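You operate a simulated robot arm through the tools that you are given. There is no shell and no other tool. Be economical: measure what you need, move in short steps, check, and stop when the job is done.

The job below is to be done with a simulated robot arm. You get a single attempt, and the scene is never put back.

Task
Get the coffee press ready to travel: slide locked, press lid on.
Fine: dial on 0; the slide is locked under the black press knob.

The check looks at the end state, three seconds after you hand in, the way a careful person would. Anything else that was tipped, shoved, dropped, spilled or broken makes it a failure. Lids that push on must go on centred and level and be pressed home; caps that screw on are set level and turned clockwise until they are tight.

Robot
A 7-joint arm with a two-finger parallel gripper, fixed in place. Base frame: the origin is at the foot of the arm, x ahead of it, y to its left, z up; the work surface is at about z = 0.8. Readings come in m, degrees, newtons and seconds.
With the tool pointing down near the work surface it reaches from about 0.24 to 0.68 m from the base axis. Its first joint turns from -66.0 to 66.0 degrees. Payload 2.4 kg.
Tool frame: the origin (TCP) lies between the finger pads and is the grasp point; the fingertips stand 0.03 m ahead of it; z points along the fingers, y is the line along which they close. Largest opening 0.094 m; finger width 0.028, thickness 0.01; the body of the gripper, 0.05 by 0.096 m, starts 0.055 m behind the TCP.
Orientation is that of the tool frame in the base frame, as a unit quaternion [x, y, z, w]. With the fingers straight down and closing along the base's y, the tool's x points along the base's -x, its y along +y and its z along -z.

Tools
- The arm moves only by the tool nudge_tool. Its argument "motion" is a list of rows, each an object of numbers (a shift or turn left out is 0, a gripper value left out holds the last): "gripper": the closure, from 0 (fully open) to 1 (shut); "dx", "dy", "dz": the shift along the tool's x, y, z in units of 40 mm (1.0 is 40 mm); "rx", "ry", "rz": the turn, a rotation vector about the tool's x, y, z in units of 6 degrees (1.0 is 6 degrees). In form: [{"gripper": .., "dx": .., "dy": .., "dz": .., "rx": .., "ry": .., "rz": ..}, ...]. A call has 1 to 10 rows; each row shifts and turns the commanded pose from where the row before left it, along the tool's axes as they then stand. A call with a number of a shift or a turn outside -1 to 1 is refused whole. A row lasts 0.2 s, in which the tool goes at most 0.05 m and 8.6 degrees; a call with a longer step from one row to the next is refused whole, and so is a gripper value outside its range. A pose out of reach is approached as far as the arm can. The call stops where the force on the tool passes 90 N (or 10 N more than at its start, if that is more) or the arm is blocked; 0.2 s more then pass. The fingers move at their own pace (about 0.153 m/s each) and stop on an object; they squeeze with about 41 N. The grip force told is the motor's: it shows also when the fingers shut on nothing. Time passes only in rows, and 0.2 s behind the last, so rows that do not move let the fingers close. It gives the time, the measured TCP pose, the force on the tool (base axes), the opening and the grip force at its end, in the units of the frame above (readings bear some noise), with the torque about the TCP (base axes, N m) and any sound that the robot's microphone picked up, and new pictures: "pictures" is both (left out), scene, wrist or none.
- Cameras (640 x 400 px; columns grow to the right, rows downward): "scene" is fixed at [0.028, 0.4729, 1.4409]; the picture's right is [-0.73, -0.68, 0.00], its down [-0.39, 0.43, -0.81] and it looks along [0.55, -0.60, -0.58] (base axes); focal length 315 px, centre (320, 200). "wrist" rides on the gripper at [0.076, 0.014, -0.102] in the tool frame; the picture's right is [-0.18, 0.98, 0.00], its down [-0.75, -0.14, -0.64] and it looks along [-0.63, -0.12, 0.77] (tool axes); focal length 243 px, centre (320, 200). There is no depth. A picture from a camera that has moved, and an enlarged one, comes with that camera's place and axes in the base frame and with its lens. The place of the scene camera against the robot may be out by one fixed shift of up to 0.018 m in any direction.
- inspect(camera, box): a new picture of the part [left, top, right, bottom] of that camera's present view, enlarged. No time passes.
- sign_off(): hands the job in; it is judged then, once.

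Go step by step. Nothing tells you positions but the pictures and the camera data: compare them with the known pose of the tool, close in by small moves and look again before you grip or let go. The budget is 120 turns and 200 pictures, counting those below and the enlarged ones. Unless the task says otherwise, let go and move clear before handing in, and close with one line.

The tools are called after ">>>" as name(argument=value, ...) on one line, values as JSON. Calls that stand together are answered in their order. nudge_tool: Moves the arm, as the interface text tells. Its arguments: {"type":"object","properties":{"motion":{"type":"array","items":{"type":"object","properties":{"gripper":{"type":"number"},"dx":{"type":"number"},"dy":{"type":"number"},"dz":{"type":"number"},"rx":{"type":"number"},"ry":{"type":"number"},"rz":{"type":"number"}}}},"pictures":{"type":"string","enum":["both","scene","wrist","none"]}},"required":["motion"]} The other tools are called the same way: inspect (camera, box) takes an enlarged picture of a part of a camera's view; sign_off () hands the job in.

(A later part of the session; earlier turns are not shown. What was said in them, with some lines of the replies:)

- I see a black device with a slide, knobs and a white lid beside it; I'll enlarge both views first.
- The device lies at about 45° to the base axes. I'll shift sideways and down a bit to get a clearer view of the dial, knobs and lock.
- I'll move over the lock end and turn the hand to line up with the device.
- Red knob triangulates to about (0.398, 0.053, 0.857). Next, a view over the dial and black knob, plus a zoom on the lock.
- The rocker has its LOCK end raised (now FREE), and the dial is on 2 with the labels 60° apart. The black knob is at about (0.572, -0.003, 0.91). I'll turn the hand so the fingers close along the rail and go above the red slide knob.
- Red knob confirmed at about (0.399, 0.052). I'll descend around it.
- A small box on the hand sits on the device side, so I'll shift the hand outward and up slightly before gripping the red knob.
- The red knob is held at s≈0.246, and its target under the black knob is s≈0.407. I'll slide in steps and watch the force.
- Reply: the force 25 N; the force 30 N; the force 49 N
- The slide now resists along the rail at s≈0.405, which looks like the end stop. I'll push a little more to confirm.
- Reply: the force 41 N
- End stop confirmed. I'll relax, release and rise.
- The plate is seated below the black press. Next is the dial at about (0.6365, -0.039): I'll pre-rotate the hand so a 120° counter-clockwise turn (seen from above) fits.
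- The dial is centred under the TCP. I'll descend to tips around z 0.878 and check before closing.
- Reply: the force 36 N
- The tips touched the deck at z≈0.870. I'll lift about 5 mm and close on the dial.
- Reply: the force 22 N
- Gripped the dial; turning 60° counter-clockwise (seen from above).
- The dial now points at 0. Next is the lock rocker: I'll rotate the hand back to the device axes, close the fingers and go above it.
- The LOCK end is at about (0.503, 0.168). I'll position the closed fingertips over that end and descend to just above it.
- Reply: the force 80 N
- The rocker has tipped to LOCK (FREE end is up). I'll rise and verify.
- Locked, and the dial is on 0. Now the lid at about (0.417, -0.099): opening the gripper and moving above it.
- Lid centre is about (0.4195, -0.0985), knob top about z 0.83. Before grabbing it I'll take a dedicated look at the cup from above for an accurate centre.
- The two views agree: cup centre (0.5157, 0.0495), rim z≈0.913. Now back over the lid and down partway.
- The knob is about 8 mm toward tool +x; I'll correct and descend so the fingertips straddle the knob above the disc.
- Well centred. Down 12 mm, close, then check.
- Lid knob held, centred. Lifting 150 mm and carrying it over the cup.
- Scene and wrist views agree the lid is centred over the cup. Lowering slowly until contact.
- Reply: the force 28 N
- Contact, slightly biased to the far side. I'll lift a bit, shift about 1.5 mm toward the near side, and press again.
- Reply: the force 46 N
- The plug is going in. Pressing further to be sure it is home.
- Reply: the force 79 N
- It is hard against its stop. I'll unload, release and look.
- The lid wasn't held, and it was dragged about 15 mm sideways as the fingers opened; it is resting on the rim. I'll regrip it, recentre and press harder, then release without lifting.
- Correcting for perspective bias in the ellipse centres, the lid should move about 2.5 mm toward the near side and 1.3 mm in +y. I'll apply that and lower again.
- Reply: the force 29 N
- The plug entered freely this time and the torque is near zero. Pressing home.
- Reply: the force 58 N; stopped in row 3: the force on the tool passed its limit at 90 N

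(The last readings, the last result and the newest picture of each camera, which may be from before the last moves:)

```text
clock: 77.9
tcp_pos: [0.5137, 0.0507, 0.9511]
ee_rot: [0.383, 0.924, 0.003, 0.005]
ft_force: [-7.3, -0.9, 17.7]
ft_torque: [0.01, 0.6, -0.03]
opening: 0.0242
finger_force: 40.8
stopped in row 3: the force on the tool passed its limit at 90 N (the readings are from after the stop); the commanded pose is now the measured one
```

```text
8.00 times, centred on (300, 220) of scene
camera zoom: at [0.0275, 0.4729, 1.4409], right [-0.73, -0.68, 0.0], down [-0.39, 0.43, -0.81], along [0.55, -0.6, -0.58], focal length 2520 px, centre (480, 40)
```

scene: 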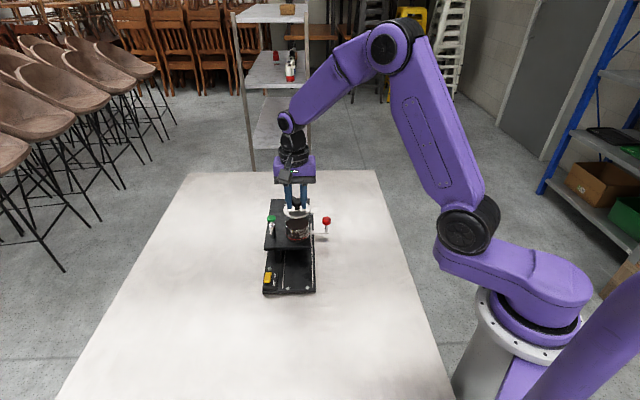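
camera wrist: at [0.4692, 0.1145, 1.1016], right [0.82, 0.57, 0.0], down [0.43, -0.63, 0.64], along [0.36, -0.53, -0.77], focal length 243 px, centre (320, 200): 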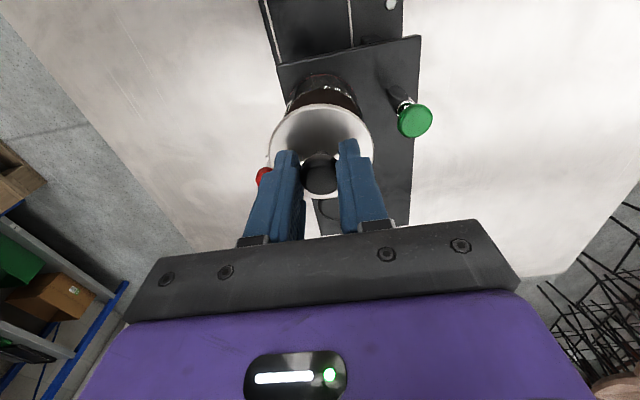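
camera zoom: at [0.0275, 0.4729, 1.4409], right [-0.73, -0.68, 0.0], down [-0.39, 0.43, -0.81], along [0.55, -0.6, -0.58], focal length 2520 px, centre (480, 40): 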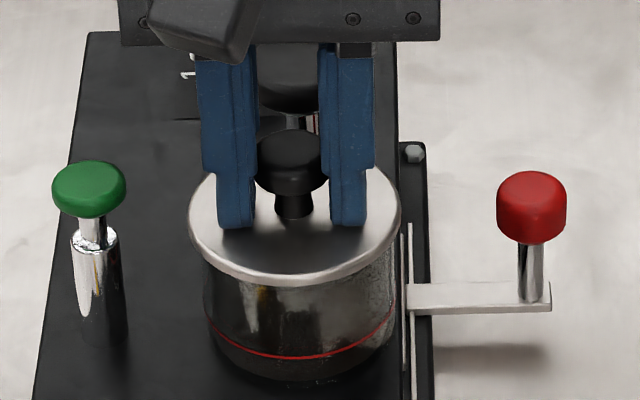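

Pressed past 90 N against a hard stop. Now releasing without lifting.

>>> nudge_tool(motion=[{"gripper": 0.65}, {"gripper": 0.6}, {}, {}], pictures="none")

>>> inspect(camera="scene", box=[275, 195, 325, 245])

```text
clock: 78.9
tcp_pos: [0.5153, 0.0527, 0.9512]
ee_rot: [0.382, 0.924, 0.004, 0.007]
ft_force: [4.8, 8.8, 27.0]
ft_torque: [0.11, 0.28, -0.07]
opening: 0.0323
finger_force: 0.0
```

```text
8.00 times, centred on (300, 220) of scene
camera zoom: at [0.0277, 0.4731, 1.4408], right [-0.73, -0.68, 0.0], down [-0.39, 0.43, -0.81], along [0.55, -0.6, -0.58], focal length 2520 px, centre (480, 40)
```

zoom: 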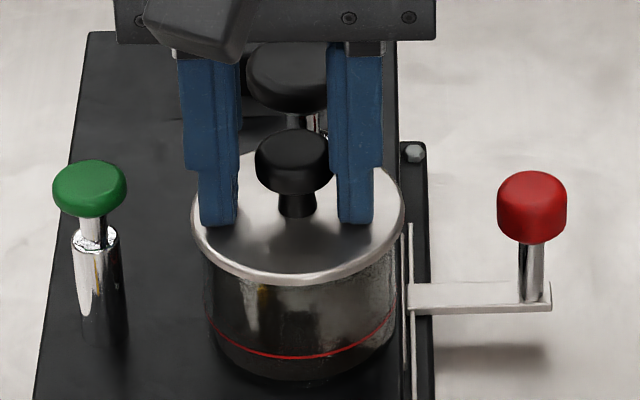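

>>> nudge_tool(motion=[{"dz": -0.1}, {"dz": -0.2, "gripper": 0.5}, {"dz": -0.6}, {"dz": -0.7}, {"dz": -0.6}, {}], pictures="none")

>>> inspect(camera="scene", box=[275, 195, 325, 245])

>>> inspect(camera="wrist", box=[220, 20, 420, 180])

```text
clock: 80.3
tcp_pos: [0.5138, 0.0513, 1.0407]
ee_rot: [0.382, 0.924, 0.001, 0.004]
ft_force: [-0.3, 0.5, -0.1]
ft_torque: [-0.01, -0.01, -0.01]
opening: 0.0471
finger_force: 0.1
```

```text
8.00 times, centred on (300, 220) of scene
camera zoom: at [0.028, 0.4729, 1.4409], right [-0.73, -0.68, 0.0], down [-0.39, 0.43, -0.81], along [0.55, -0.6, -0.58], focal length 2520 px, centre (480, 40)
```

zoom: 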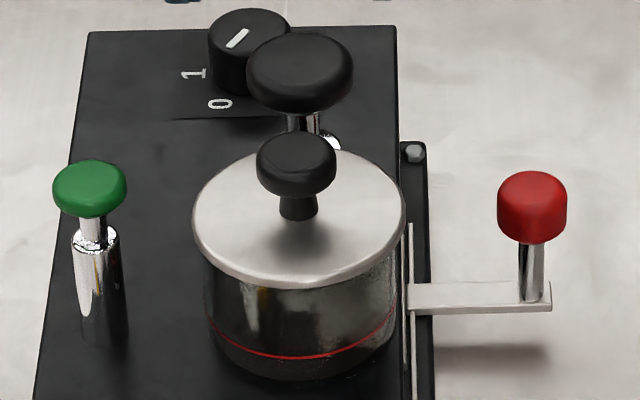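

```text
2.50 times, centred on (320, 100) of wrist
camera zoom: at [0.4696, 0.1162, 1.143], right [0.82, 0.57, 0.01], down [0.43, -0.63, 0.65], along [0.37, -0.53, -0.76], focal length 606 px, centre (320, 450)
```

zoom: 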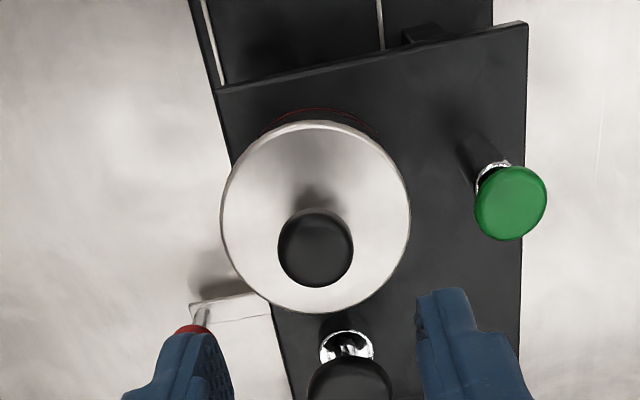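

The lid sits level and centred. I'll close the fingers and press straight down on its knob once more to be certain it is home.

>>> nudge_tool(motion=[{"gripper": 1, "dy": -0.05}, {"gripper": 1}, {"dz": 0.6}, {"dz": 0.6}, {"dz": 0.15}, {"dz": 0.05}, {}], pictures="none")

>>> nudge_tool(motion=[{"dz": 0.05}, {"dz": 0.05}, {"dz": 0.05}, {}], pictures="none")

>>> inspect(camera="scene", box=[275, 195, 325, 245])

```text
clock: 81.9
tcp_pos: [0.5143, 0.0503, 0.981]
ee_rot: [0.382, 0.924, 0.003, 0.005]
ft_force: [-0.1, 0.2, -0.2]
ft_torque: [0.01, 0.01, -0.03]
opening: 0.0
finger_force: 32.9
```

```text
clock: 82.9
tcp_pos: [0.5126, 0.0486, 0.9768]
ee_rot: [0.382, 0.924, 0.002, 0.005]
ft_force: [-0.5, 0.6, -0.1]
ft_torque: [0.03, 0.0, -0.03]
opening: 0.0
finger_force: 33.2
```

```text
8.00 times, centred on (300, 220) of scene
camera zoom: at [0.028, 0.4729, 1.4409], right [-0.73, -0.68, 0.0], down [-0.39, 0.43, -0.81], along [0.55, -0.6, -0.58], focal length 2520 px, centre (480, 40)
```

zoom: 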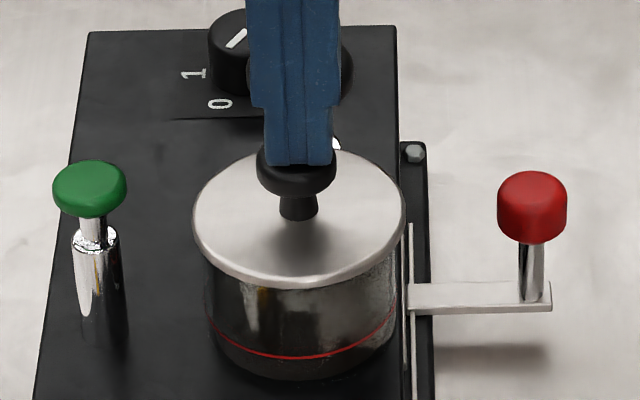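

>>> nudge_tool(motion=[{"dz": 0.06}, {"dz": 0.06}, {"dz": 0.05}, {}], pictures="none")

```text
clock: 83.8
tcp_pos: [0.5154, 0.0496, 0.9758]
ee_rot: [0.383, 0.924, 0.004, 0.007]
ft_force: [-3.4, 0.4, 16.1]
ft_torque: [0.08, 0.16, 0.01]
opening: 0.0001
finger_force: 32.4
stopped in row 4: the force on the tool passed its limit at 92 N (the readings are from after the stop); the commanded pose is now the measured one
```

The lid was rigid under 92 N at knob top ≈ 0.946, the height expected when fully seated. Rising clear and doing a final check.

>>> nudge_tool(motion=[{"dz": -0.2}, {"dz": -0.7}, {"dz": -0.8}, {"dz": -0.8}, {"dz": -0.8}, {"dz": -0.8, "dx": 0.5}, {"dx": 0.9}, {"dx": 0.9}, {}])

>>> inspect(camera="scene", box=[255, 190, 335, 250])

>>> inspect(camera="scene", box=[255, 240, 335, 300])

```text
clock: 85.8
tcp_pos: [0.4486, 0.116, 1.1382]
ee_rot: [0.382, 0.924, 0.003, 0.007]
ft_force: [0.7, -0.2, -0.2]
ft_torque: [-0.02, 0.0, 0.0]
opening: 0.0
finger_force: 33.2
camera wrist: at [0.4037, 0.1806, 1.2415], right [0.83, 0.56, 0.01], down [0.42, -0.63, 0.65], along [0.37, -0.53, -0.76], focal length 243 px, centre (320, 200)
```

scene: 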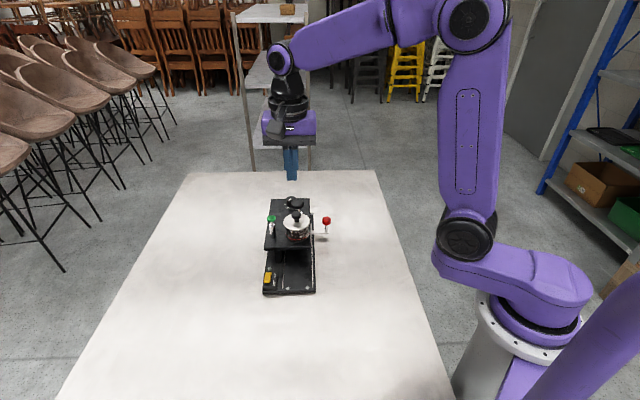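
wrist: 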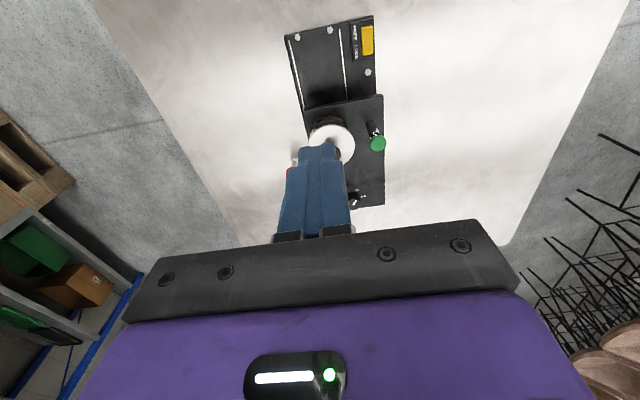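

```text
6.67 times, centred on (295, 220) of scene
camera zoom: at [0.0279, 0.4729, 1.4409], right [-0.73, -0.68, 0.0], down [-0.39, 0.43, -0.81], along [0.55, -0.6, -0.58], focal length 2100 px, centre (487, 67)
```

zoom: 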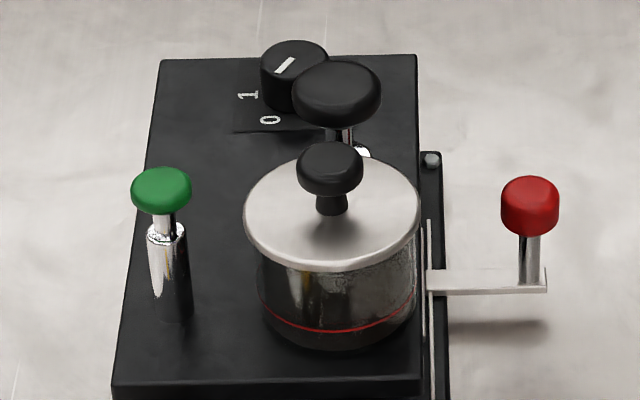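

```text
6.67 times, centred on (295, 270) of scene
camera zoom: at [0.0279, 0.4729, 1.4409], right [-0.73, -0.68, 0.0], down [-0.39, 0.43, -0.81], along [0.55, -0.6, -0.58], focal length 2100 px, centre (487, -267)
```

zoom: 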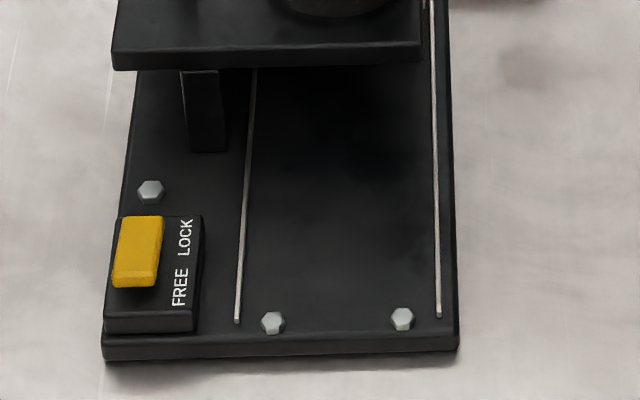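

The final views show the slide under the black press with the rocker on LOCK, the dial on 0 and the lid level on the cup. The arm is clear, so I'm handing in.

>>> sign_off()

```text
The job is handed in.
```

The press is ready to travel: the slide is locked under the black press knob, the dial is on 0, and the lid is pressed home. On the first try the lid came loose and was dragged about 15 mm across the rim, so I regripped it, recentred it and pressed it on again.
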